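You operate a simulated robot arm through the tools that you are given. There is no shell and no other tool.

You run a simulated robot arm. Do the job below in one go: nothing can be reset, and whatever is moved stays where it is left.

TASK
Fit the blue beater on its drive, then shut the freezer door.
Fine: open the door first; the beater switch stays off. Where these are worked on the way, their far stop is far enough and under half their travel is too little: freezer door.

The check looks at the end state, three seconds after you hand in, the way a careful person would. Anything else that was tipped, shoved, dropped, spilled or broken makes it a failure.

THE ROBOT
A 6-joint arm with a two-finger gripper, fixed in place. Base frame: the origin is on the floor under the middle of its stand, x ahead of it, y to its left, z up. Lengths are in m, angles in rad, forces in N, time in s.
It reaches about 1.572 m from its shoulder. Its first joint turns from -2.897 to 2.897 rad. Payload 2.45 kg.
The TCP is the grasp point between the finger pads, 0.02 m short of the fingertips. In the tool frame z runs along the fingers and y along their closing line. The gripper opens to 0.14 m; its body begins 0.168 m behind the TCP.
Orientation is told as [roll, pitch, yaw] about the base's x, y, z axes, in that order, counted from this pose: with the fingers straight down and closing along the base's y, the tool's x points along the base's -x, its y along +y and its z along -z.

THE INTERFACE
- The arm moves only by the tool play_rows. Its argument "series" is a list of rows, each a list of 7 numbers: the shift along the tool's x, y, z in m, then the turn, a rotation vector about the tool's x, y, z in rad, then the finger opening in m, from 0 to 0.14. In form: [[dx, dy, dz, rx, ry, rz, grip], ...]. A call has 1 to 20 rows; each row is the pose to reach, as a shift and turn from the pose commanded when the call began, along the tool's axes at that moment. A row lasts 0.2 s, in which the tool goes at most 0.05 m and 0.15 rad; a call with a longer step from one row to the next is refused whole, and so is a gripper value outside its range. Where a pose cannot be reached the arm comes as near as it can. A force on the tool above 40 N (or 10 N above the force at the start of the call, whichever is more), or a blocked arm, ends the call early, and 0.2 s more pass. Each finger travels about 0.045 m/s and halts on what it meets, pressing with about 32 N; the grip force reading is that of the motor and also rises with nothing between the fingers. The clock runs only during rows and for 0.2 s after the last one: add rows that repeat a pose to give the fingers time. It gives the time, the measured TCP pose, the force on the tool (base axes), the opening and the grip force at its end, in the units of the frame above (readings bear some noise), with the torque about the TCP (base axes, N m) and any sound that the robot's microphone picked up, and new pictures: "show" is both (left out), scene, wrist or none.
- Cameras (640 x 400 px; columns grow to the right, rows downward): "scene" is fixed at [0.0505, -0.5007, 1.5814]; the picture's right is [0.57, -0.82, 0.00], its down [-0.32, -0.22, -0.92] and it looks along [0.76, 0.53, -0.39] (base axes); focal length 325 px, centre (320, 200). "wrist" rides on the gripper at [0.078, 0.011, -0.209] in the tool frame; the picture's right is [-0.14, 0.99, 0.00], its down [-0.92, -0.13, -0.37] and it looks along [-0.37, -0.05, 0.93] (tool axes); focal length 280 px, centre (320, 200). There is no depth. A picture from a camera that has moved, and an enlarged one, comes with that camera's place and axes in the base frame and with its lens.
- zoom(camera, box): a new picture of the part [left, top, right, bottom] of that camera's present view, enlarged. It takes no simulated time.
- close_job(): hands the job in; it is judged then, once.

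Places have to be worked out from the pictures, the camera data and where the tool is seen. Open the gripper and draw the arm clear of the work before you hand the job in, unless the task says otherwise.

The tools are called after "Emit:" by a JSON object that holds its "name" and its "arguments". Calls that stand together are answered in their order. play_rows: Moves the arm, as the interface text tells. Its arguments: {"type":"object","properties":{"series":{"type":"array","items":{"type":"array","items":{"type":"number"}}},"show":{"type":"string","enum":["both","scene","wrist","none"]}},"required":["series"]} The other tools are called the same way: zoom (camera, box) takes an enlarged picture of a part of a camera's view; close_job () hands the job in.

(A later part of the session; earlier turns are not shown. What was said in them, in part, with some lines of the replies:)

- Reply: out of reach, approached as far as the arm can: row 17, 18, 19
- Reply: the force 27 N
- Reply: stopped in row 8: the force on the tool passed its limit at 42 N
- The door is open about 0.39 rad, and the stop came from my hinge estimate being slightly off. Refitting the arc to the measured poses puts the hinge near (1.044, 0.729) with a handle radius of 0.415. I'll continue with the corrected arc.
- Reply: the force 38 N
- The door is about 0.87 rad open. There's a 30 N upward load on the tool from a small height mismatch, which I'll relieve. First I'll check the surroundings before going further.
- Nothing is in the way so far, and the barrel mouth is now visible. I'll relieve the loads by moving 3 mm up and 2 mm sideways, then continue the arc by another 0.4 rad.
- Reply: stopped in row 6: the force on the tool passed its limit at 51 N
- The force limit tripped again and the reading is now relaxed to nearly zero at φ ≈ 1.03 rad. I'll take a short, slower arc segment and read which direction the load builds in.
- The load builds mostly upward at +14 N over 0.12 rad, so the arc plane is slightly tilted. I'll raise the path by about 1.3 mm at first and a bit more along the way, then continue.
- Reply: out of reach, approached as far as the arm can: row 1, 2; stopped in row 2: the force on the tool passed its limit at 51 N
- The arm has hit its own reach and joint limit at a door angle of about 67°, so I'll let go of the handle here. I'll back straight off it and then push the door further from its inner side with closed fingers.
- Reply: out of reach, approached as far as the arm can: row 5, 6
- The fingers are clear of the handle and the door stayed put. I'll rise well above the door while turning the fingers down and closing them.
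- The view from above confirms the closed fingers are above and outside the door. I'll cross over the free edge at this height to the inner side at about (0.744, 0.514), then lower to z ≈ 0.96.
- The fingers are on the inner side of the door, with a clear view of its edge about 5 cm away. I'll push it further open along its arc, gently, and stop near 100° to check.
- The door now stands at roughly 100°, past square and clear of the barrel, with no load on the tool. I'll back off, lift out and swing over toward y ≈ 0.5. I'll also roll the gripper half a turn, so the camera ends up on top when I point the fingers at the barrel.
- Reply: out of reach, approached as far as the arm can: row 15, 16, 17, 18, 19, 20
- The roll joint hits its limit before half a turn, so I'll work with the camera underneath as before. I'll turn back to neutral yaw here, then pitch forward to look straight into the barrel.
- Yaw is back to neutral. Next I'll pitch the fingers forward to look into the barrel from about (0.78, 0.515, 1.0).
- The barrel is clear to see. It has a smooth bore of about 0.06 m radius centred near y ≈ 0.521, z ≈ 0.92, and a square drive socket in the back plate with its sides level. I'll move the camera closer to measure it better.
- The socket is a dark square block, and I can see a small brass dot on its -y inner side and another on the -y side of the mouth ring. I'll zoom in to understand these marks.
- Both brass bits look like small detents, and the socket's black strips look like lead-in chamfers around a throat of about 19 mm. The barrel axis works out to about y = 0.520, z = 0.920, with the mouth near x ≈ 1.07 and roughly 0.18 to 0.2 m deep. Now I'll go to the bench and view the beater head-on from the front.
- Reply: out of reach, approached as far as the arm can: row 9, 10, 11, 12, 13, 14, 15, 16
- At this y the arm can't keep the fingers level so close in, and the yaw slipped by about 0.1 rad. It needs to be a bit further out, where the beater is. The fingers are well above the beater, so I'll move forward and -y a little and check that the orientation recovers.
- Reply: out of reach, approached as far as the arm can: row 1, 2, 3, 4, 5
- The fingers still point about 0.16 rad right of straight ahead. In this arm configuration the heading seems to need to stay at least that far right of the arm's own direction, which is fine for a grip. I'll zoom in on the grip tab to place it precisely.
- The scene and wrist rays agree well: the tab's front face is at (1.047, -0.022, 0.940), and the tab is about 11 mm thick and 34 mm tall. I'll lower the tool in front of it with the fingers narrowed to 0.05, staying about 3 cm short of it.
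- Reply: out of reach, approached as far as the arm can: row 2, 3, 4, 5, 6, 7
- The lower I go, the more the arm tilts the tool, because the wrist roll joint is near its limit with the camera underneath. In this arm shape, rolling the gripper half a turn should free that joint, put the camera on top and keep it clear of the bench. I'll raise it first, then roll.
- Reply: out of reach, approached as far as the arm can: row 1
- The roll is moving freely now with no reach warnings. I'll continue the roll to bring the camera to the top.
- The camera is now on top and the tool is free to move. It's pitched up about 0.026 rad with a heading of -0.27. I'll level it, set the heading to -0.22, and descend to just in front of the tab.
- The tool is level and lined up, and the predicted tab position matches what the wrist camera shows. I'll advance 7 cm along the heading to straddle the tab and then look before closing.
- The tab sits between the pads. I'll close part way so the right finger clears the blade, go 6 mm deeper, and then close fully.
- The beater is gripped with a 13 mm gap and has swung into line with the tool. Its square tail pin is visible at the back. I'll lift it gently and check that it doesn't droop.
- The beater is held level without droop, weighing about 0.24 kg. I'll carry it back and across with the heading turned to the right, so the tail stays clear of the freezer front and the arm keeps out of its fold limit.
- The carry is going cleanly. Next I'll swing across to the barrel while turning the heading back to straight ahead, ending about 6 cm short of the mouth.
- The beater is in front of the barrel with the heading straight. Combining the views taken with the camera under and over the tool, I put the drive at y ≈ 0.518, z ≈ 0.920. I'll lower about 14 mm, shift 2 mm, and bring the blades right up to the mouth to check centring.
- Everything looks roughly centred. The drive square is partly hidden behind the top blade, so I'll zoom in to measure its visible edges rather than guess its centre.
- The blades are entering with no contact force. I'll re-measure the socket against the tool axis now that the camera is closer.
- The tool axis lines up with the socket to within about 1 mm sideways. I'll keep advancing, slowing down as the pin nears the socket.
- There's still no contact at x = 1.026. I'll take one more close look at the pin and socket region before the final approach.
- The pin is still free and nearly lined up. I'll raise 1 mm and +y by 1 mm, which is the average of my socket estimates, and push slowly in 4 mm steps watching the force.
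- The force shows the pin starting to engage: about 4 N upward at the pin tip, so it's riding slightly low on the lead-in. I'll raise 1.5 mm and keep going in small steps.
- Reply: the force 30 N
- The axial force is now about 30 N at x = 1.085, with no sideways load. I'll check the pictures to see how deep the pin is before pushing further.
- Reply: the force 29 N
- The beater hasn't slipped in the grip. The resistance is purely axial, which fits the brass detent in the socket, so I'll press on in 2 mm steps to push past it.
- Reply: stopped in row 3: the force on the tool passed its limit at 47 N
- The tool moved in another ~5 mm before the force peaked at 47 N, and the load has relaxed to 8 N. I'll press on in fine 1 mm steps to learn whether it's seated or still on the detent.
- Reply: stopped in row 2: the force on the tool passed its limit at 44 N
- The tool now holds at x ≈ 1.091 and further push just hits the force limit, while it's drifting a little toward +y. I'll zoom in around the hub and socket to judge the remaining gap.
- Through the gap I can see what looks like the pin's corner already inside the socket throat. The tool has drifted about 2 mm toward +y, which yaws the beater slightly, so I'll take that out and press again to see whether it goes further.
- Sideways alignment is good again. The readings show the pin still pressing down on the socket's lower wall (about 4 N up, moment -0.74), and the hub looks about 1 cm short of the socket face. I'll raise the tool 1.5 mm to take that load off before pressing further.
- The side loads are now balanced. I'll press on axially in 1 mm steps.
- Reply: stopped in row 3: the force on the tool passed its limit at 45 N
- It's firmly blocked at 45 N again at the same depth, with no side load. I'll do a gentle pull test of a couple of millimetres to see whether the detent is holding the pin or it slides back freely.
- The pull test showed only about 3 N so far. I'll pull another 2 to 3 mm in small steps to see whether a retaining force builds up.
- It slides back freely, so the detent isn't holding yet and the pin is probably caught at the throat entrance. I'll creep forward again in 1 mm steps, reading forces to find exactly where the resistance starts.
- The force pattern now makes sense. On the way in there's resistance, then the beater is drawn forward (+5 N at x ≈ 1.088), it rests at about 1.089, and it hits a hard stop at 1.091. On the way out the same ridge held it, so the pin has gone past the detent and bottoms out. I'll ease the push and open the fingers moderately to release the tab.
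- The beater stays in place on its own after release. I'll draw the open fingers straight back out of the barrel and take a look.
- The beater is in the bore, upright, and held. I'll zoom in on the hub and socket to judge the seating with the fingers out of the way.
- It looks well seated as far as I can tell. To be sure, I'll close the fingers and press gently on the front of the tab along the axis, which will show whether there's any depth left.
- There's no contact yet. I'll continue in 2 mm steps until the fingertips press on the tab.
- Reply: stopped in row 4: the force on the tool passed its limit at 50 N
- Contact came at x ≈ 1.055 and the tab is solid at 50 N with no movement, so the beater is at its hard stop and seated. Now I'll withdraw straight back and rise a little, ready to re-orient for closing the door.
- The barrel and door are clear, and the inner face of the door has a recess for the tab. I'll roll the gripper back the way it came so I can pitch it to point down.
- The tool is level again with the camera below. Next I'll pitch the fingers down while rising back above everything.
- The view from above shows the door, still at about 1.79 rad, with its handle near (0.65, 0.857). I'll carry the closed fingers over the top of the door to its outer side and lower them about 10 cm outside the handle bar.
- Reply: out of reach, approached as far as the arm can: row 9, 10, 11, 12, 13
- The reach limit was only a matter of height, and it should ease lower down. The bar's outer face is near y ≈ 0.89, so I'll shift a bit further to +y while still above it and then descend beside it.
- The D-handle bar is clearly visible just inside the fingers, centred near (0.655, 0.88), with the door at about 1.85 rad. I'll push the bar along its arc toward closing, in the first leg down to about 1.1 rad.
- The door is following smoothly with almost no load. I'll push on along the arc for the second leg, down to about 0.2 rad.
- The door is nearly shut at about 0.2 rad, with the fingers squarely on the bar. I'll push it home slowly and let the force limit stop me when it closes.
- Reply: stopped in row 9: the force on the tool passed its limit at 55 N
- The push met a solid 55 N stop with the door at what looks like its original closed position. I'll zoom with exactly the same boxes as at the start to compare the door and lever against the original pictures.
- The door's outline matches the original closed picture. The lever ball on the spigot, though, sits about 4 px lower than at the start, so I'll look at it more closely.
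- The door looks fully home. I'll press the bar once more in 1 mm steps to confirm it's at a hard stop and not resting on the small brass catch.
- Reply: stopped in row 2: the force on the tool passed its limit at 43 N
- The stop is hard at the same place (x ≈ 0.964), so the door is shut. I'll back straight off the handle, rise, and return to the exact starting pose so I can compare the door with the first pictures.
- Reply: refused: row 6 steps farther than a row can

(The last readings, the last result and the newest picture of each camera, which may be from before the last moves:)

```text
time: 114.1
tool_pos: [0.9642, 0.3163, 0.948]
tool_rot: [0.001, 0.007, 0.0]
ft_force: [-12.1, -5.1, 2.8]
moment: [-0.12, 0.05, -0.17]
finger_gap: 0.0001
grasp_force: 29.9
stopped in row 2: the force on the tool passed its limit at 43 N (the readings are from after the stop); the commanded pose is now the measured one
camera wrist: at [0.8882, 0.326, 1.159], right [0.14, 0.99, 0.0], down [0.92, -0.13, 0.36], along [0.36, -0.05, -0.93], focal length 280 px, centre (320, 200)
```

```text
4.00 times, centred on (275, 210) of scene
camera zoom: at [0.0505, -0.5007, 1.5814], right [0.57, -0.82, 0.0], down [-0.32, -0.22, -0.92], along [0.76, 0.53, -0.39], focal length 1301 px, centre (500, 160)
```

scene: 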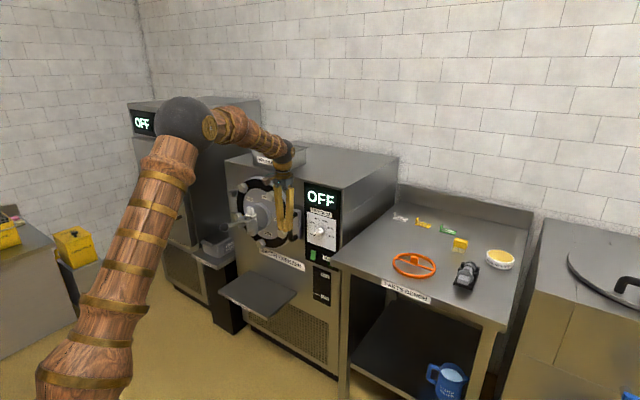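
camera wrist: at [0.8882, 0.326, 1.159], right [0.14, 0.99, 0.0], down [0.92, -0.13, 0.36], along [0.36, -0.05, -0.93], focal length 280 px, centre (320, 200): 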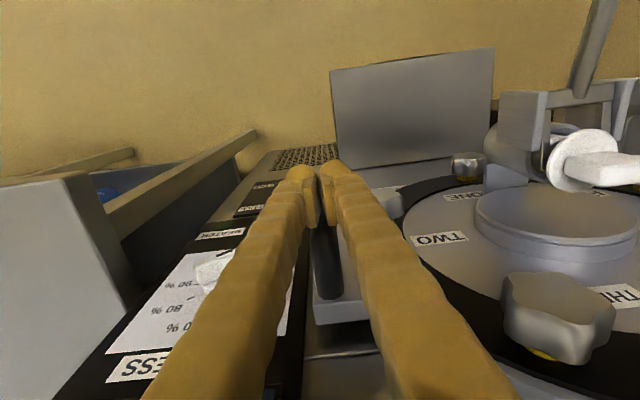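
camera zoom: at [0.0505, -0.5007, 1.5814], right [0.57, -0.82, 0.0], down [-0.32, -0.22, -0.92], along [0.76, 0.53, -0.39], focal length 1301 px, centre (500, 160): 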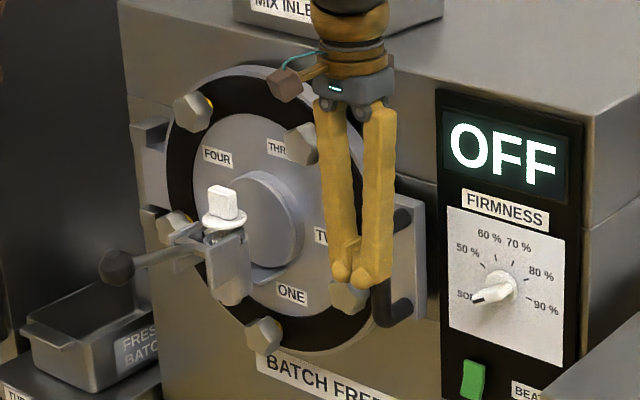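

That move was refused because one step was a little too long, and nothing moved. I'll send the same retreat again with shorter steps.

Emit:
{"name": "play_rows", "arguments": {"series": [[0.01, 0, 0, 0, 0, 0, 0], [0.03, 0, 0, 0, 0, 0, 0], [0.06, 0, 0, 0, 0, 0, 0], [0.095, 0, 0, 0, 0, 0, 0], [0.13, 0.005, -0.01, 0, 0, 0, 0], [0.165, 0.01, -0.03, 0, 0, 0, 0.02], [0.195, 0.014, -0.055, 0, 0, 0, 0.04], [0.22, 0.018, -0.085, 0, 0, 0, 0.06], [0.238, 0.021, -0.12, 0, 0, 0, 0.08], [0.2451, 0.0238, -0.16, 0, 0, 0, 0.1], [0.2451, 0.0238, -0.2, 0, 0, 0, 0.12], [0.2451, 0.0238, -0.2267, 0, 0, 0, 0.14], [0.2451, 0.0238, -0.2267, 0, 0, 0, 0.14], [0.2451, 0.0238, -0.2267, 0, 0, 0, 0.14]], "show": "both"}}

Emit:
{"name": "zoom", "arguments": {"camera": "wrist", "box": [220, 140, 640, 400]}}

Emit:
{"name": "zoom", "arguments": {"camera": "scene", "box": [180, 120, 360, 300]}}

Emit:
{"name": "zoom", "arguments": {"camera": "scene", "box": [230, 160, 320, 260]}}

```text
time: 117.1
tool_pos: [0.7203, 0.3411, 1.1768]
tool_rot: [0.002, 0.008, 0.002]
ft_force: [-0.2, -0.2, -1.5]
moment: [0.01, -0.03, 0.02]
finger_gap: 0.1401
grasp_force: 0.0
camera wrist: at [0.6453, 0.3501, 1.3868], right [0.14, 0.99, 0.0], down [0.92, -0.13, 0.36], along [0.36, -0.05, -0.93], focal length 280 px, centre (320, 200)
```

scene: 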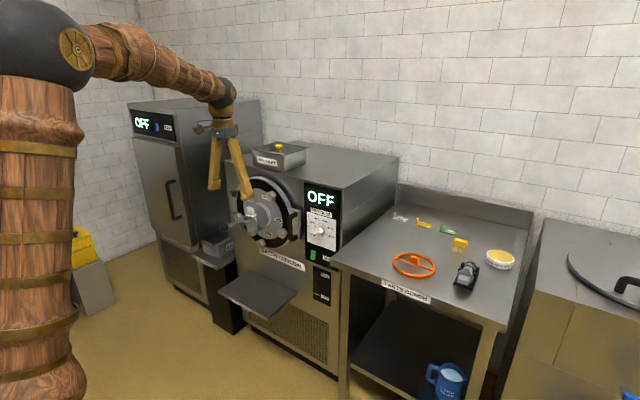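
wrist: 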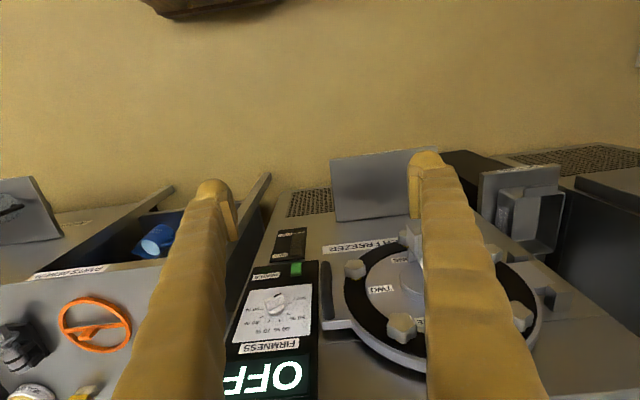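

```text
1.52 times, centred on (430, 270) of wrist
camera zoom: at [0.6453, 0.3501, 1.3868], right [0.14, 0.99, 0.0], down [0.92, -0.13, 0.36], along [0.36, -0.05, -0.93], focal length 427 px, centre (152, 93)
```

zoom: 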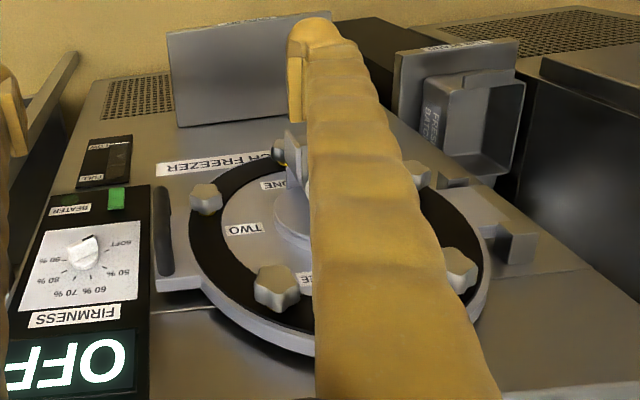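

```text
2.22 times, centred on (270, 210) of scene
camera zoom: at [0.0505, -0.5007, 1.5814], right [0.57, -0.82, 0.0], down [-0.32, -0.22, -0.92], along [0.76, 0.53, -0.39], focal length 723 px, centre (431, 178)
```

zoom: 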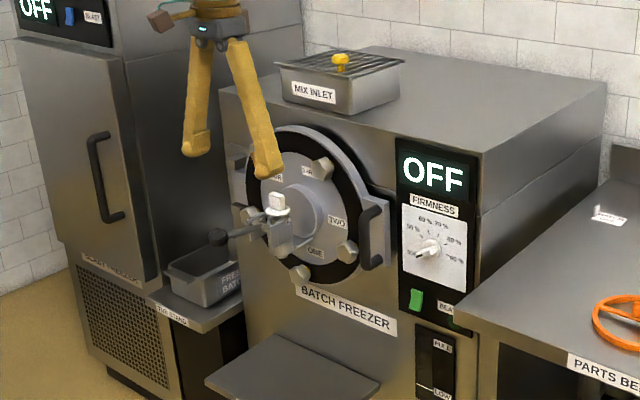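

```text
4.00 times, centred on (275, 210) of scene
camera zoom: at [0.0505, -0.5007, 1.5814], right [0.57, -0.82, 0.0], down [-0.32, -0.22, -0.92], along [0.76, 0.53, -0.39], focal length 1301 px, centre (500, 160)
```

zoom: 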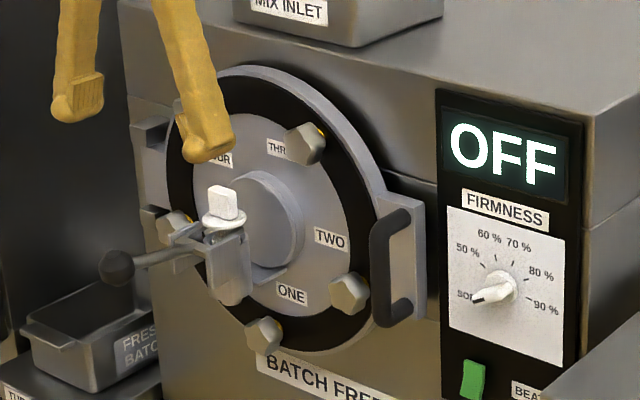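

In every scene zoom the door, its labels and its knobs match the first pictures, so it is fully shut. The spigot lever ball sits a little lower than at the start, so I'll check whether it's slowly sagging by itself. I'll look now, wait a few seconds and look again.

Emit:
{"name": "zoom", "arguments": {"camera": "scene", "box": [215, 205, 250, 240]}}

Emit:
{"name": "play_rows", "arguments": {"series": [[0, 0, 0, 0, 0, 0, 0.14], [0, 0, 0, 0, 0, 0, 0.14], [0, 0, 0, 0, 0, 0, 0.14], [0, 0, 0, 0, 0, 0, 0.14], [0, 0, 0, 0, 0, 0, 0.14], [0, 0, 0, 0, 0, 0, 0.14], [0, 0, 0, 0, 0, 0, 0.14], [0, 0, 0, 0, 0, 0, 0.14], [0, 0, 0, 0, 0, 0, 0.14], [0, 0, 0, 0, 0, 0, 0.14], [0, 0, 0, 0, 0, 0, 0.14], [0, 0, 0, 0, 0, 0, 0.14], [0, 0, 0, 0, 0, 0, 0.14], [0, 0, 0, 0, 0, 0, 0.14], [0, 0, 0, 0, 0, 0, 0.14], [0, 0, 0, 0, 0, 0, 0.14], [0, 0, 0, 0, 0, 0, 0.14], [0, 0, 0, 0, 0, 0, 0.14], [0, 0, 0, 0, 0, 0, 0.14], [0, 0, 0, 0, 0, 0, 0.14]], "show": "none"}}

Emit:
{"name": "zoom", "arguments": {"camera": "scene", "box": [215, 205, 250, 240]}}

```text
11.43 times, centred on (232, 222) of scene
camera zoom: at [0.0505, -0.5007, 1.5814], right [0.57, -0.82, 0.0], down [-0.32, -0.22, -0.92], along [0.76, 0.53, -0.39], focal length 3718 px, centre (1320, -57)
```

zoom: 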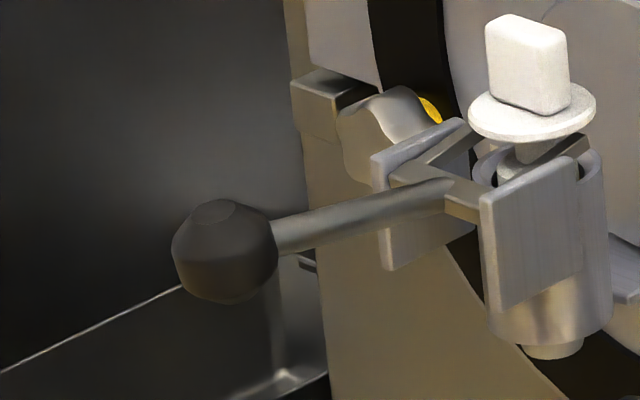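

```text
time: 121.3
tool_pos: [0.7212, 0.3412, 1.1756]
tool_rot: [0.002, 0.005, 0.003]
ft_force: [-0.7, -0.6, 0.2]
moment: [0.0, -0.01, 0.0]
finger_gap: 0.1398
grasp_force: 0.1
```

```text
11.43 times, centred on (232, 222) of scene
camera zoom: at [0.0505, -0.5007, 1.5814], right [0.57, -0.82, 0.0], down [-0.32, -0.22, -0.92], along [0.76, 0.53, -0.39], focal length 3718 px, centre (1320, -57)
```

zoom: 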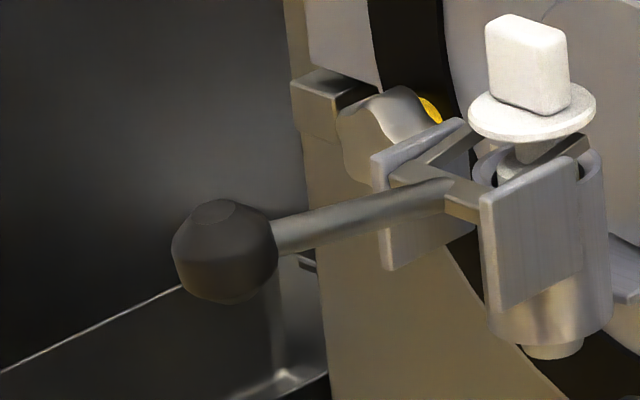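

The lever is steady, so it's not creeping. It's sitting roughly 8° (about 18 mm at the ball) below where it started, probably shaken down while the door moved. It's easy to reach, so I'll try to set it back carefully, starting with a look from directly above.

Emit:
{"name": "play_rows", "arguments": {"series": [[-0.005, 0.04, -0.01, 0, 0, 0, 0.14], [-0.01, 0.08, -0.02, 0, 0, 0, 0.14], [-0.015, 0.12, -0.025, 0, 0, 0, 0.14], [-0.02, 0.155, -0.025, 0, 0, 0, 0.14], [-0.03, 0.175, -0.025, 0, 0, 0, 0.14], [-0.04, 0.175, -0.025, 0, 0, 0, 0.14], [-0.04, 0.175, -0.025, 0, 0, 0, 0.14]], "show": "both"}}

Emit:
{"name": "zoom", "arguments": {"camera": "wrist", "box": [240, 100, 410, 240]}}

```text
time: 122.9
tool_pos: [0.7604, 0.5162, 1.1998]
tool_rot: [0.003, 0.006, 0.001]
ft_force: [-0.7, 0.4, -0.1]
moment: [0.03, -0.02, 0.0]
finger_gap: 0.1399
grasp_force: 0.0
camera wrist: at [0.6847, 0.5248, 1.4114], right [0.14, 0.99, 0.0], down [0.92, -0.13, 0.36], along [0.36, -0.05, -0.93], focal length 280 px, centre (320, 200)
```

scene: 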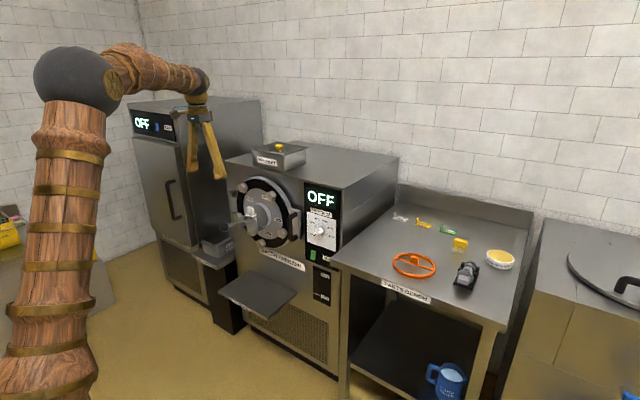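
wrist: 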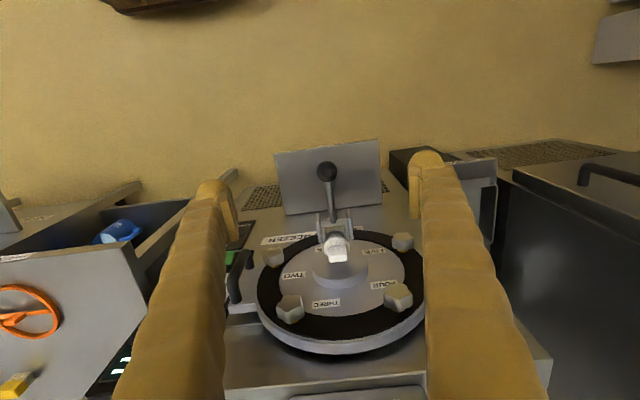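

```text
2.86 times, centred on (325, 170) of wrist
camera zoom: at [0.6847, 0.5248, 1.4114], right [0.14, 0.99, 0.0], down [0.92, -0.13, 0.36], along [0.36, -0.05, -0.93], focal length 801 px, centre (306, 286)
```

zoom: 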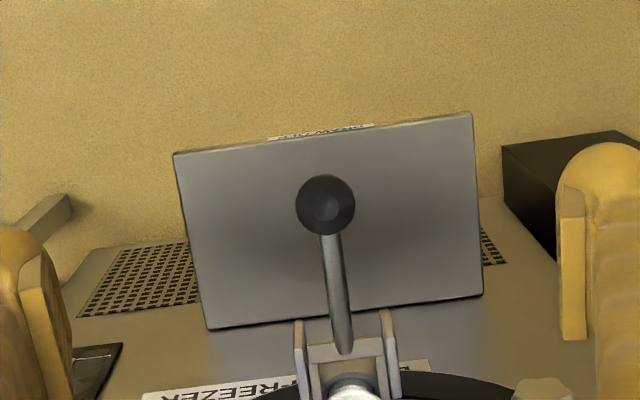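

The ball is clearly visible, about 35 mm across, and both cameras put it at (0.814, 0.517, 0.951). It originally sat near z ≈ 0.968. I'll lower the open fingers around it from above without closing yet, and check.

Emit:
{"name": "play_rows", "arguments": {"series": [[-0.027, -0.0005, 0.01, 0, 0, 0, 0.14], [-0.0536, -0.001, 0.02, 0, 0, 0, 0.14], [-0.0536, -0.001, 0.06, 0, 0, 0, 0.14], [-0.0536, -0.001, 0.1, 0, 0, 0, 0.14], [-0.0536, -0.001, 0.14, 0, 0, 0, 0.14], [-0.0536, -0.001, 0.18, 0, 0, 0, 0.13], [-0.0536, -0.001, 0.22, 0, 0, 0, 0.12], [-0.0536, -0.001, 0.245, 0, 0, 0, 0.1], [-0.0536, -0.001, 0.247, 0, 0, 0, 0.08], [-0.0536, -0.001, 0.247, 0, 0, 0, 0.07], [-0.0536, -0.001, 0.247, 0, 0, 0, 0.07]], "show": "both"}}

Emit:
{"name": "zoom", "arguments": {"camera": "wrist", "box": [240, 120, 400, 260]}}

Emit:
{"name": "zoom", "arguments": {"camera": "scene", "box": [205, 195, 265, 245]}}

```text
time: 125.3
tool_pos: [0.8123, 0.5134, 0.9543]
tool_rot: [0.001, 0.006, 0.003]
ft_force: [-0.9, -0.1, -0.4]
moment: [0.0, 0.01, 0.0]
finger_gap: 0.07
grasp_force: 0.1
camera wrist: at [0.7366, 0.523, 1.164], right [0.14, 0.99, 0.0], down [0.92, -0.13, 0.36], along [0.36, -0.05, -0.93], focal length 280 px, centre (320, 200)
```

scene: 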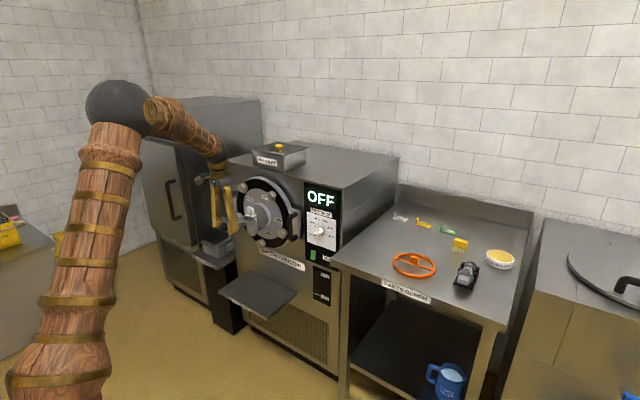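
wrist: 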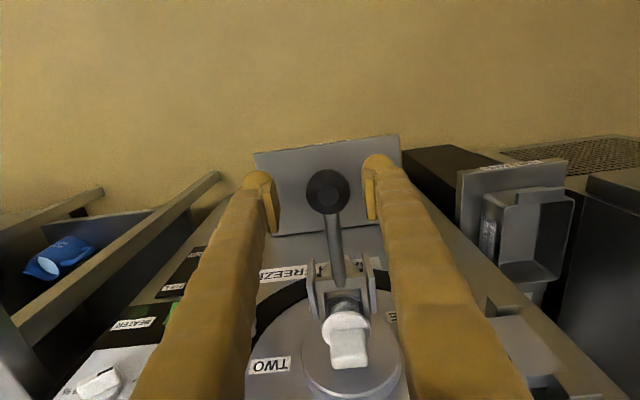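

```text
2.86 times, centred on (320, 190) of wrist
camera zoom: at [0.7366, 0.523, 1.164], right [0.14, 0.99, 0.0], down [0.92, -0.13, 0.36], along [0.36, -0.05, -0.93], focal length 801 px, centre (320, 229)
```

zoom: 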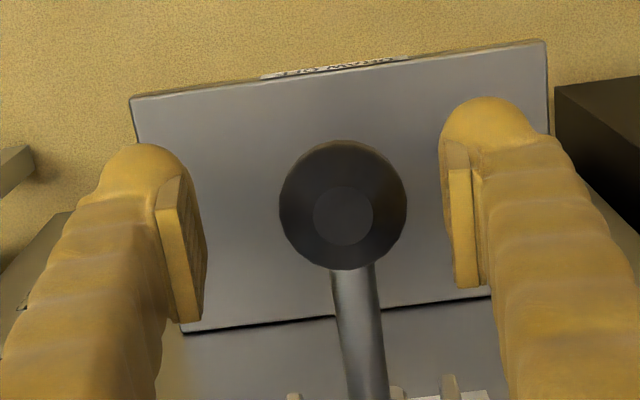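

```text
8.00 times, centred on (235, 220) of scene
camera zoom: at [0.0505, -0.5007, 1.5814], right [0.57, -0.82, 0.0], down [-0.32, -0.22, -0.92], along [0.76, 0.53, -0.39], focal length 2602 px, centre (1000, 40)
```

zoom: 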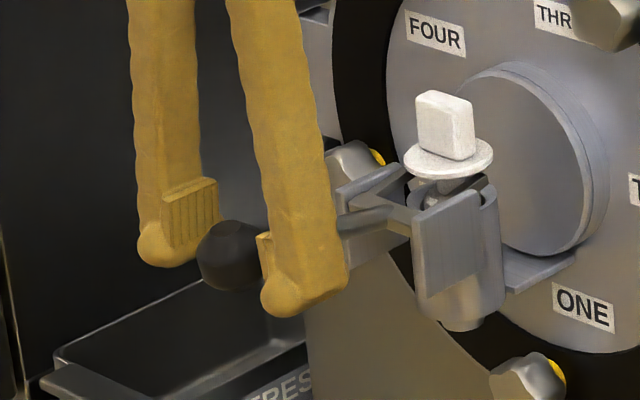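

The ball is nicely between the pads, about 4 to 5 mm toward the +y finger. I'll shift 3 mm and close gently on it.

Emit:
{"name": "play_rows", "arguments": {"series": [[0, 0.0015, 0, 0, 0, 0, 0.065], [0, 0.003, 0, 0, 0, 0, 0.06], [0, 0.003, 0, 0, 0, 0, 0.05], [0, 0.003, 0, 0, 0, 0, 0.042], [0, 0.003, 0, 0, 0, 0, 0.034], [0, 0.003, 0, 0, 0, 0, 0.03], [0, 0.003, 0, 0, 0, 0, 0.03]], "show": "both"}}

Emit:
{"name": "zoom", "arguments": {"camera": "scene", "box": [205, 195, 265, 245]}}

```text
time: 126.9
tool_pos: [0.812, 0.5177, 0.9534]
tool_rot: [0.001, 0.006, 0.003]
ft_force: [1.5, 14.6, -0.2]
moment: [0.15, -0.06, -0.01]
finger_gap: 0.0398
grasp_force: 7.4
camera wrist: at [0.7365, 0.5268, 1.1641], right [0.14, 0.99, 0.0], down [0.92, -0.13, 0.36], along [0.36, -0.05, -0.93], focal length 280 px, centre (320, 200)
```

scene: 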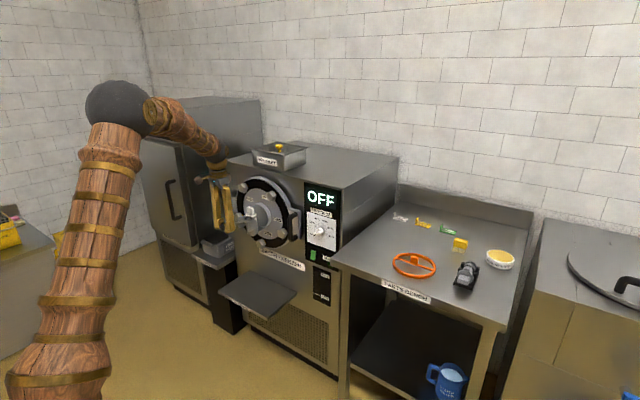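
wrist: 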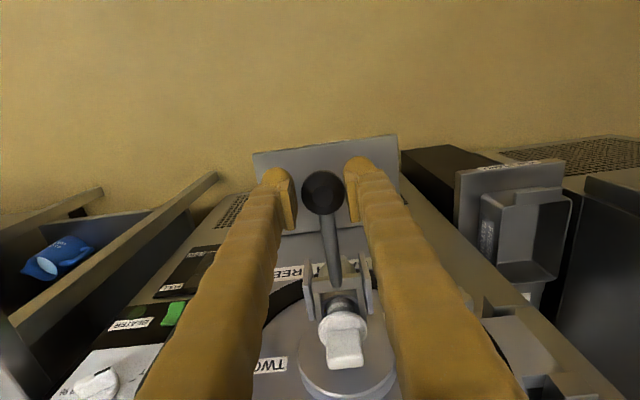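

```text
8.00 times, centred on (235, 220) of scene
camera zoom: at [0.0505, -0.5007, 1.5814], right [0.57, -0.82, 0.0], down [-0.32, -0.22, -0.92], along [0.76, 0.53, -0.39], focal length 2602 px, centre (1000, 40)
```

zoom: 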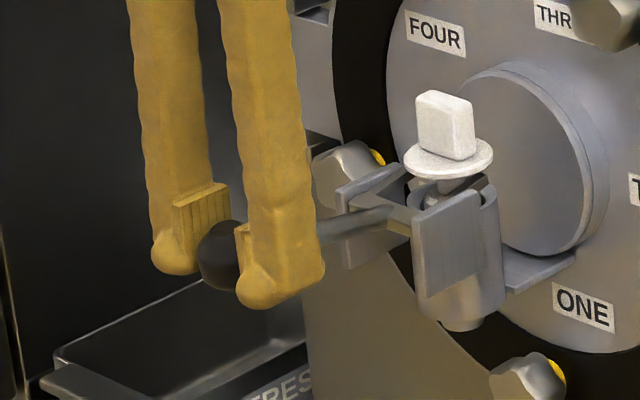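

Only the +y finger is touching so far, with a 15 N sideways reading that presses the door shut. I'll shift 2.5 mm toward +y to centre the ball and finish closing.

Emit:
{"name": "play_rows", "arguments": {"series": [[0, 0.001, 0, 0, 0, 0, 0.03], [0, 0.002, 0, 0, 0, 0, 0.028], [0, 0.0025, 0, 0, 0, 0, 0.025], [0, 0.0025, 0, 0, 0, 0, 0.02], [0, 0.0025, 0, 0, 0, 0, 0.02]], "show": "wrist"}}

Emit:
{"name": "zoom", "arguments": {"camera": "scene", "box": [205, 195, 265, 245]}}

```text
time: 128.1
tool_pos: [0.8127, 0.5204, 0.9537]
tool_rot: [0.002, 0.008, 0.001]
ft_force: [-4.5, 21.0, -2.9]
moment: [0.27, 0.29, 0.03]
finger_gap: 0.0346
grasp_force: 40.1
camera wrist: at [0.7369, 0.5293, 1.1644], right [0.14, 0.99, 0.0], down [0.92, -0.13, 0.36], along [0.36, -0.05, -0.93], focal length 280 px, centre (320, 200)
```

wrist: 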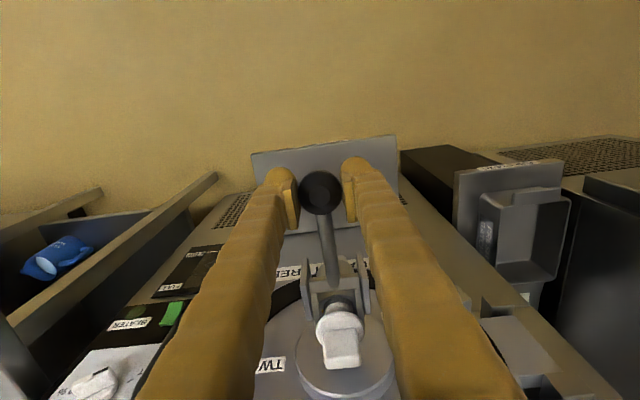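

```text
8.00 times, centred on (235, 220) of scene
camera zoom: at [0.0505, -0.5007, 1.5814], right [0.57, -0.82, 0.0], down [-0.32, -0.22, -0.92], along [0.76, 0.53, -0.39], focal length 2602 px, centre (1000, 40)
```

zoom: 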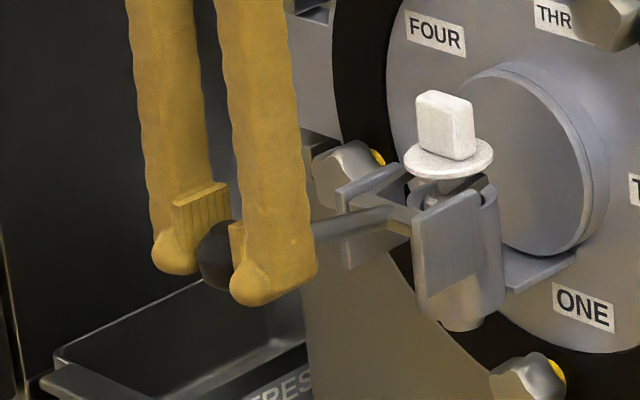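

The ball is gripped with a gap of 0.0346, but there's still 21 N sideways. I'll ease the tool toward +y in small steps to balance it before lifting.

Emit:
{"name": "play_rows", "arguments": {"series": [[0, 0.0008, 0, 0, 0, 0, 0.02]], "show": "none"}}

Emit:
{"name": "play_rows", "arguments": {"series": [[0, 0.0005, 0, 0, 0, 0, 0.02]], "show": "none"}}

```text
time: 128.5
tool_pos: [0.8128, 0.5199, 0.9539]
tool_rot: [0.002, 0.006, 0.003]
ft_force: [1.7, 15.5, -2.8]
moment: [0.15, 0.23, 0.02]
finger_gap: 0.0345
grasp_force: 45.2
```

```text
time: 128.9
tool_pos: [0.8128, 0.5194, 0.9523]
tool_rot: [0.001, 0.008, 0.003]
ft_force: [1.8, 4.5, -1.5]
moment: [0.07, 0.08, -0.02]
finger_gap: 0.0343
grasp_force: 45.6
```

The load is balanced now. I'll lift the ball gently, 9 mm first, and read the force and the picture.

Emit:
{"name": "play_rows", "arguments": {"series": [[0, 0, -0.003, 0, 0, 0, 0.02], [-0.0003, 0, -0.006, 0, 0, 0, 0.02], [-0.0006, 0, -0.009, 0, 0, 0, 0.02]], "show": "none"}}

Emit:
{"name": "zoom", "arguments": {"camera": "scene", "box": [205, 195, 265, 245]}}

```text
time: 129.7
tool_pos: [0.8126, 0.521, 0.9618]
tool_rot: [0.0, 0.007, 0.001]
ft_force: [2.9, 0.6, -12.4]
moment: [0.0, 1.09, -0.02]
finger_gap: 0.0341
grasp_force: 45.0
```

```text
8.00 times, centred on (235, 220) of scene
camera zoom: at [0.0505, -0.5007, 1.5814], right [0.57, -0.82, 0.0], down [-0.32, -0.22, -0.92], along [0.76, 0.53, -0.39], focal length 2602 px, centre (1000, 40)
```

zoom: 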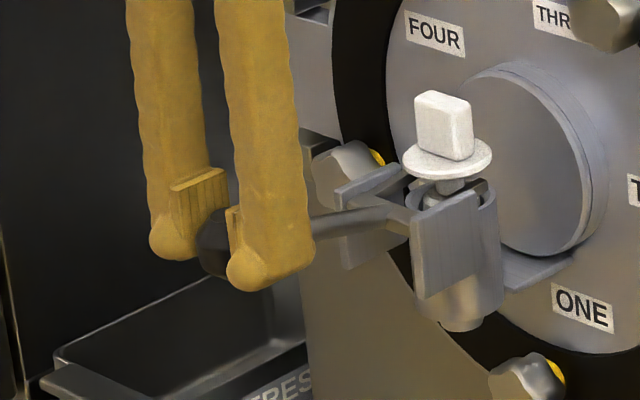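

The lever is following, with about 12 N of friction. I'll lift about another 10 mm to bring the ball back to its original height.

Emit:
{"name": "play_rows", "arguments": {"series": [[-0.0003, 0, -0.003, 0, 0, 0, 0.02], [-0.0007, 0, -0.006, 0, 0, 0, 0.02], [-0.0012, 0, -0.0085, 0, 0, 0, 0.02], [-0.0016, 0, -0.0105, 0, 0, 0, 0.02]], "show": "none"}}

Emit:
{"name": "zoom", "arguments": {"camera": "scene", "box": [205, 195, 265, 245]}}

Emit:
{"name": "zoom", "arguments": {"camera": "scene", "box": [230, 160, 320, 260]}}

```text
time: 130.7
tool_pos: [0.8146, 0.5212, 0.9734]
tool_rot: [0.002, 0.008, 0.003]
ft_force: [-6.3, -7.1, -9.0]
moment: [-0.08, 1.19, -0.08]
finger_gap: 0.0337
grasp_force: 45.3
```

```text
8.00 times, centred on (235, 220) of scene
camera zoom: at [0.0505, -0.5007, 1.5814], right [0.57, -0.82, 0.0], down [-0.32, -0.22, -0.92], along [0.76, 0.53, -0.39], focal length 2602 px, centre (1000, 40)
```

zoom: 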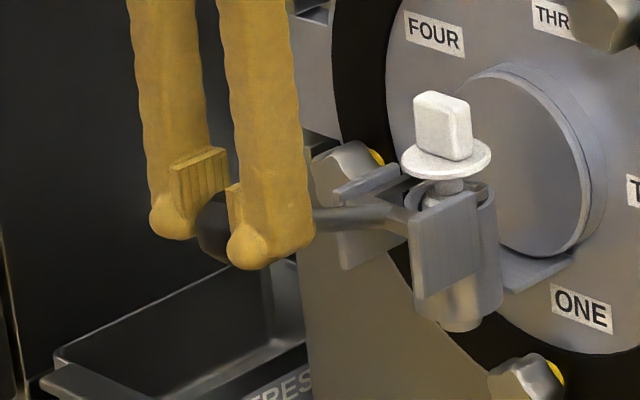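

```text
4.00 times, centred on (275, 210) of scene
camera zoom: at [0.0505, -0.5007, 1.5814], right [0.57, -0.82, 0.0], down [-0.32, -0.22, -0.92], along [0.76, 0.53, -0.39], focal length 1301 px, centre (500, 160)
```

zoom: 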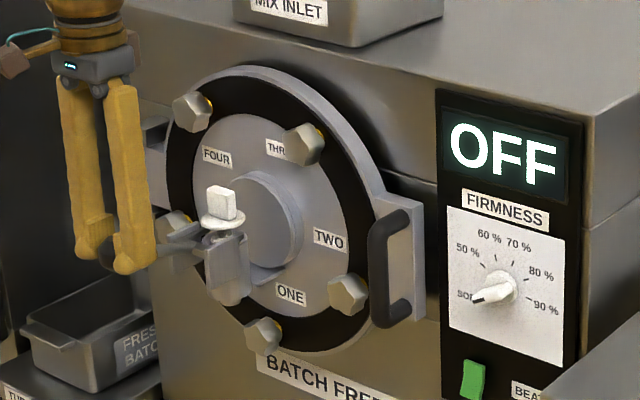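

The rod is back near its original slope and the door hasn't moved. I'll open the fingers to release the ball and see whether it stays.

Emit:
{"name": "play_rows", "arguments": {"series": [[0, 0, 0, 0, 0, 0, 0.036], [0, 0, 0, 0, 0, 0, 0.045], [0, 0, 0, 0, 0, 0, 0.06], [0, 0, 0, 0, 0, 0, 0.08], [0, 0, 0, 0, 0, 0, 0.1], [0, 0, 0, 0, 0, 0, 0.12], [0, 0, 0, 0, 0, 0, 0.12]], "show": "both"}}

Emit:
{"name": "zoom", "arguments": {"camera": "scene", "box": [205, 195, 265, 245]}}

Emit:
{"name": "zoom", "arguments": {"camera": "scene", "box": [230, 160, 320, 260]}}

```text
time: 132.3
tool_pos: [0.8154, 0.5224, 0.973]
tool_rot: [0.003, 0.007, 0.002]
ft_force: [-0.4, -0.1, 0.2]
moment: [0.0, 0.0, -0.02]
finger_gap: 0.12
grasp_force: 0.1
camera wrist: at [0.7394, 0.5312, 1.1838], right [0.14, 0.99, 0.0], down [0.92, -0.13, 0.36], along [0.36, -0.05, -0.93], focal length 280 px, centre (320, 200)
```

scene: 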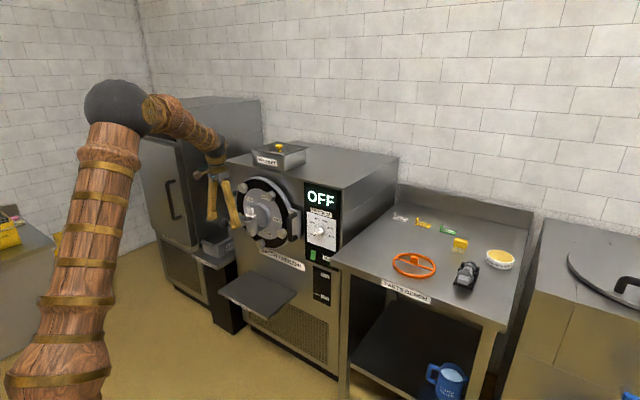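
wrist: 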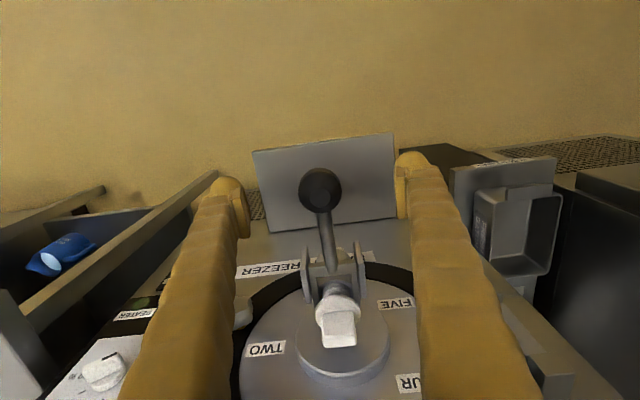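

```text
8.00 times, centred on (235, 220) of scene
camera zoom: at [0.0505, -0.5007, 1.5814], right [0.57, -0.82, 0.0], down [-0.32, -0.22, -0.92], along [0.76, 0.53, -0.39], focal length 2602 px, centre (1000, 40)
```

zoom: 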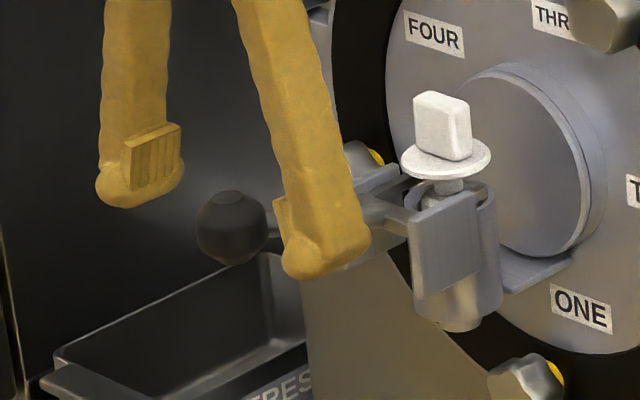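

```text
4.00 times, centred on (275, 210) of scene
camera zoom: at [0.0505, -0.5007, 1.5814], right [0.57, -0.82, 0.0], down [-0.32, -0.22, -0.92], along [0.76, 0.53, -0.39], focal length 1301 px, centre (500, 160)
```

zoom: 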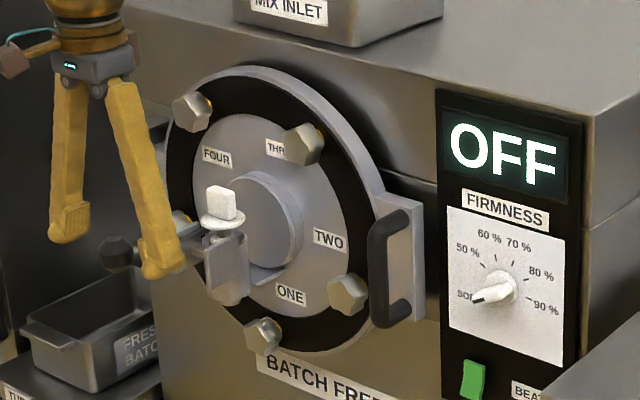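

The lever now stays within about a pixel of its original height. The door's labels have shifted by about half a pixel, so the lever work may have eased the door open by a few millimetres. I'll lift clear, close the fingers, and go back to the handle to press the door home again.

Emit:
{"name": "play_rows", "arguments": {"series": [[0, 0, -0.03, 0, 0, 0, 0.12], [0, 0, -0.07, 0, 0, 0, 0.12], [0, 0, -0.115, 0, 0, 0, 0.12], [0, 0, -0.16, 0, 0, 0, 0.1], [0, 0, -0.205, 0, 0, 0, 0.08], [0, 0, -0.22, 0, 0, 0, 0.06], [-0.015, -0.04, -0.22, 0, 0, 0, 0.04], [-0.03, -0.08, -0.22, 0, 0, 0, 0.02], [-0.045, -0.12, -0.22, 0, 0, 0, 0.0], [-0.06, -0.165, -0.22, 0, 0, 0, 0.0], [-0.075, -0.206, -0.22, 0, 0, 0, 0.0], [-0.075, -0.206, -0.18, 0, 0, 0, 0.0], [-0.075, -0.206, -0.14, 0, 0, 0, 0.0], [-0.075, -0.206, -0.1, 0, 0, 0, 0.0], [-0.075, -0.206, -0.06, 0, 0, 0, 0.0], [-0.075, -0.206, -0.02, 0, 0, 0, 0.0], [-0.075, -0.206, 0.022, 0, 0, 0, 0.0], [-0.075, -0.206, 0.022, 0, 0, 0, 0.0]], "show": "both"}}

Emit:
{"name": "zoom", "arguments": {"camera": "scene", "box": [230, 160, 320, 260]}}

Emit:
{"name": "zoom", "arguments": {"camera": "wrist", "box": [260, 180, 460, 400]}}

```text
time: 136.1
tool_pos: [0.8922, 0.3151, 0.9528]
tool_rot: [0.001, 0.008, 0.002]
ft_force: [-0.1, -0.3, -0.1]
moment: [-0.03, -0.01, -0.02]
finger_gap: 0.0
grasp_force: 28.8
camera wrist: at [0.8158, 0.3243, 1.1627], right [0.14, 0.99, 0.0], down [0.92, -0.13, 0.36], along [0.36, -0.05, -0.93], focal length 280 px, centre (320, 200)
```

scene: 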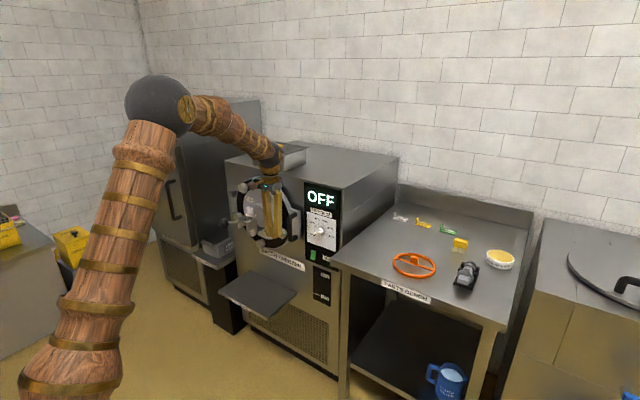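
wrist: 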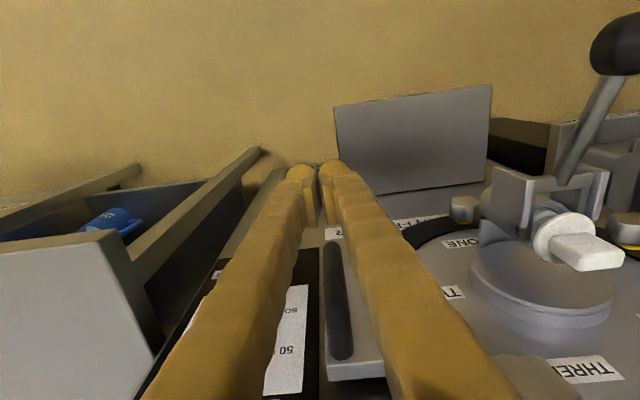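

```text
4.00 times, centred on (275, 210) of scene
camera zoom: at [0.0505, -0.5007, 1.5814], right [0.57, -0.82, 0.0], down [-0.32, -0.22, -0.92], along [0.76, 0.53, -0.39], focal length 1301 px, centre (500, 160)
```

zoom: 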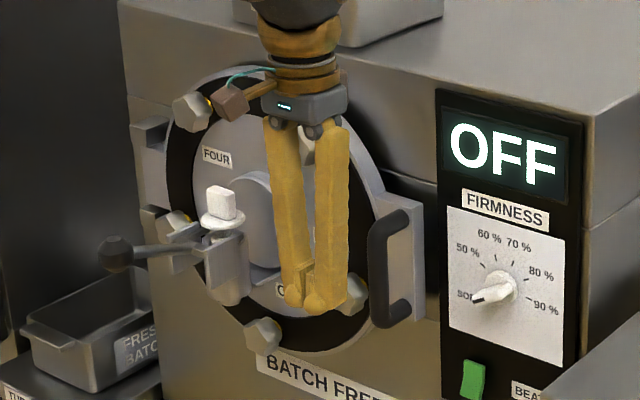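

```text
1.82 times, centred on (360, 290) of wrist
camera zoom: at [0.8158, 0.3243, 1.1627], right [0.14, 0.99, 0.0], down [0.92, -0.13, 0.36], along [0.36, -0.05, -0.93], focal length 510 px, centre (247, 36)
```

zoom: 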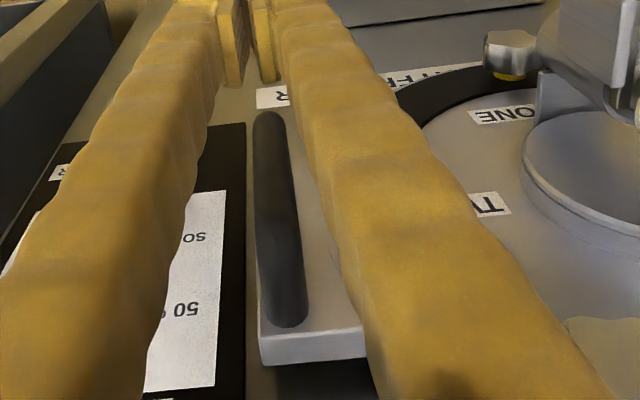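

The fingers are in front of the bar and the lever is steady. I'll press the door home slowly once more.

Emit:
{"name": "play_rows", "arguments": {"series": [[-0.02, 0.001, 0, 0, 0, 0, 0], [-0.04, 0.001, 0, 0, 0, 0, 0], [-0.052, 0.001, 0, 0, 0, 0, 0], [-0.059, 0.001, 0, 0, 0, 0, 0], [-0.063, 0.001, 0, 0, 0, 0, 0], [-0.066, 0.001, 0, 0, 0, 0, 0], [-0.068, 0.001, 0, 0, 0, 0, 0], [-0.07, 0.001, 0, 0, 0, 0, 0], [-0.072, 0.001, 0, 0, 0, 0, 0], [-0.074, 0.001, 0, 0, 0, 0, 0], [-0.076, 0.001, 0, 0, 0, 0, 0]], "show": "both"}}

Emit:
{"name": "zoom", "arguments": {"camera": "scene", "box": [230, 160, 320, 260]}}

```text
time: 138.5
tool_pos: [0.9658, 0.3163, 0.949]
tool_rot: [0.0, 0.01, 0.001]
ft_force: [-39.0, -10.2, 9.8]
moment: [-0.15, 0.18, -0.41]
finger_gap: 0.0
grasp_force: 29.6
camera wrist: at [0.8891, 0.326, 1.1604], right [0.14, 0.99, 0.0], down [0.92, -0.13, 0.36], along [0.36, -0.05, -0.93], focal length 280 px, centre (320, 200)
```

scene: 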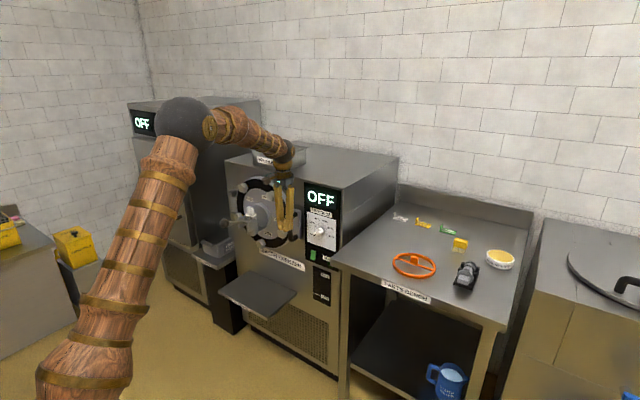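
wrist: 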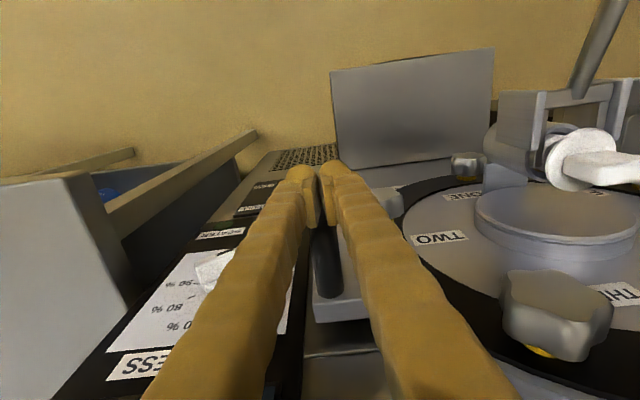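

```text
4.00 times, centred on (275, 210) of scene
camera zoom: at [0.0505, -0.5007, 1.5814], right [0.57, -0.82, 0.0], down [-0.32, -0.22, -0.92], along [0.76, 0.53, -0.39], focal length 1301 px, centre (500, 160)
```

zoom: 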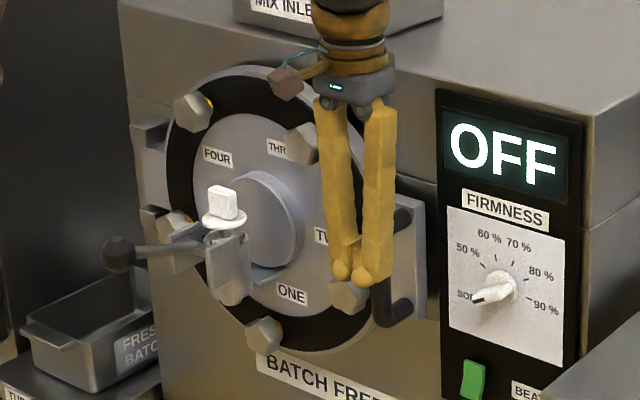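

The door is pressed home again (39 N) at the same stop, and the labels match the earlier closed view. I'll ease off, back straight away, and rise to a clear pose with the gripper open.

Emit:
{"name": "play_rows", "arguments": {"series": [[0.002, 0, 0, 0, 0, 0, 0], [0.006, 0, 0, 0, 0, 0, 0], [0.02, 0, 0, 0, 0, 0, 0], [0.045, 0, 0, 0, 0, 0, 0], [0.08, 0, 0, 0, 0, 0, 0], [0.115, 0, -0.01, 0, 0, 0, 0], [0.15, 0.005, -0.03, 0, 0, 0, 0], [0.18, 0.01, -0.055, 0, 0, 0, 0.02], [0.205, 0.014, -0.085, 0, 0, 0, 0.04], [0.225, 0.018, -0.12, 0, 0, 0, 0.06], [0.24, 0.021, -0.155, 0, 0, 0, 0.08], [0.2467, 0.0238, -0.19, 0, 0, 0, 0.1], [0.2467, 0.0238, -0.2257, 0, 0, 0, 0.12], [0.2467, 0.0238, -0.2257, 0, 0, 0, 0.14], [0.2467, 0.0238, -0.2257, 0, 0, 0, 0.14], [0.2467, 0.0238, -0.2257, 0, 0, 0, 0.14]], "show": "both"}}

Emit:
{"name": "zoom", "arguments": {"camera": "scene", "box": [230, 160, 320, 260]}}

Emit:
{"name": "zoom", "arguments": {"camera": "wrist", "box": [220, 140, 640, 400]}}

Emit:
{"name": "zoom", "arguments": {"camera": "scene", "box": [330, 180, 540, 320]}}

```text
time: 141.9
tool_pos: [0.7181, 0.3397, 1.1772]
tool_rot: [0.002, 0.006, 0.002]
ft_force: [0.0, -1.3, -0.5]
moment: [0.01, 0.0, -0.01]
finger_gap: 0.1399
grasp_force: 0.1
camera wrist: at [0.6424, 0.3495, 1.3879], right [0.14, 0.99, 0.0], down [0.92, -0.13, 0.36], along [0.36, -0.05, -0.93], focal length 280 px, centre (320, 200)
```

scene: 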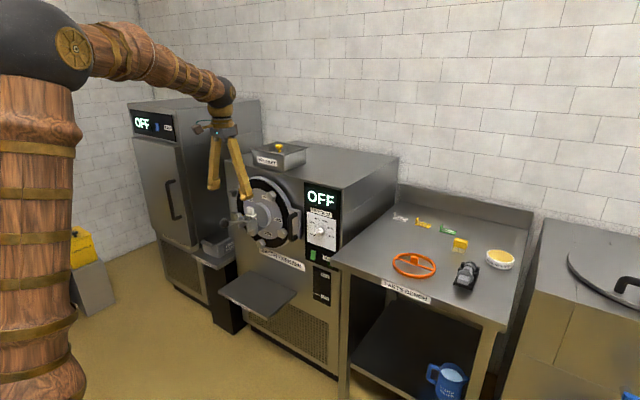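
wrist: 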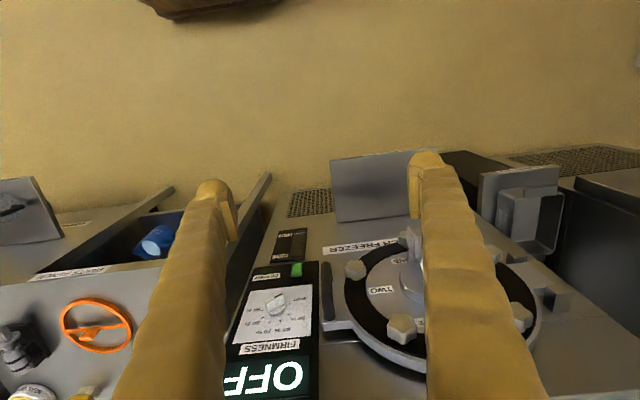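

```text
4.00 times, centred on (275, 210) of scene
camera zoom: at [0.0505, -0.5007, 1.5814], right [0.57, -0.82, 0.0], down [-0.32, -0.22, -0.92], along [0.76, 0.53, -0.39], focal length 1301 px, centre (500, 160)
```

zoom: 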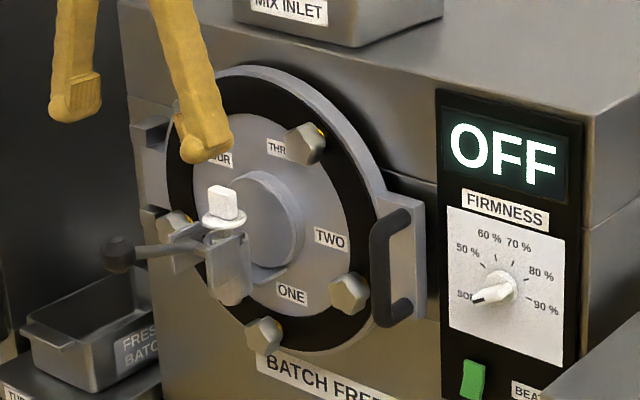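

```text
1.52 times, centred on (430, 270) of wrist
camera zoom: at [0.6424, 0.3495, 1.3879], right [0.14, 0.99, 0.0], down [0.92, -0.13, 0.36], along [0.36, -0.05, -0.93], focal length 427 px, centre (152, 93)
```

zoom: 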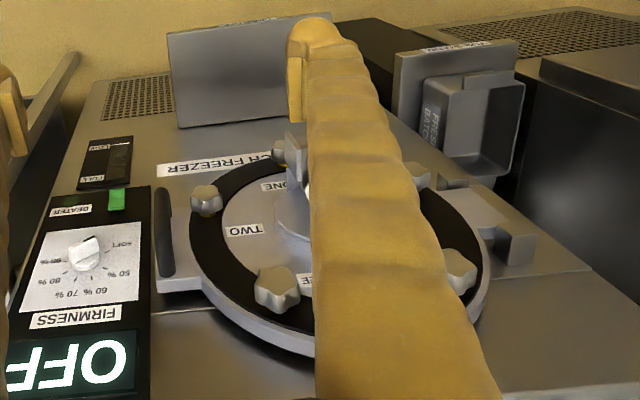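

```text
2.86 times, centred on (435, 250) of scene
camera zoom: at [0.0505, -0.5007, 1.5814], right [0.57, -0.82, 0.0], down [-0.32, -0.22, -0.92], along [0.76, 0.53, -0.39], focal length 929 px, centre (-9, 57)
```

zoom: 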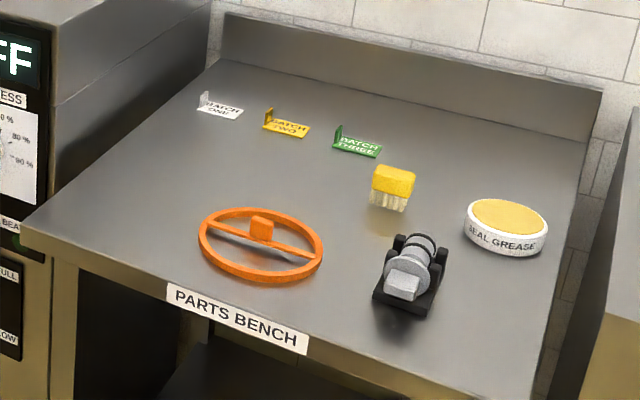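

The door is shut and matches the first pictures, and every bench item is where it was. The displays all read OFF, the beater switch is untouched, and the arm is clear with the gripper open, so I'm handing the job in.

Emit:
{"name": "close_job", "arguments": {}}

```text
The job is handed in.
```

The blue beater is on its drive and the freezer door is shut. The beater switch was never touched, and the displays all still read OFF.

- **Beater:** The square tail pin went past the detent in the drive socket and came to a hard stop. Pressing on the tab at about 50 N afterwards did not move it further. I judged the seating by force and by camera; there was no audible click.
- **Door:** It was opened to roughly 100° for the fitting, then pressed back against its stop. The final pictures match its starting position to within about a pixel.
- **Spigot lever:** While the door was being worked, the lever on its spigot sagged by about 8°. I lifted it back to within a few millimetres of where it started at the ball. That nudged the door open slightly, so I pressed the door shut again afterwards.

The other items on the parts bench have not moved. The arm is clear with the gripper open.
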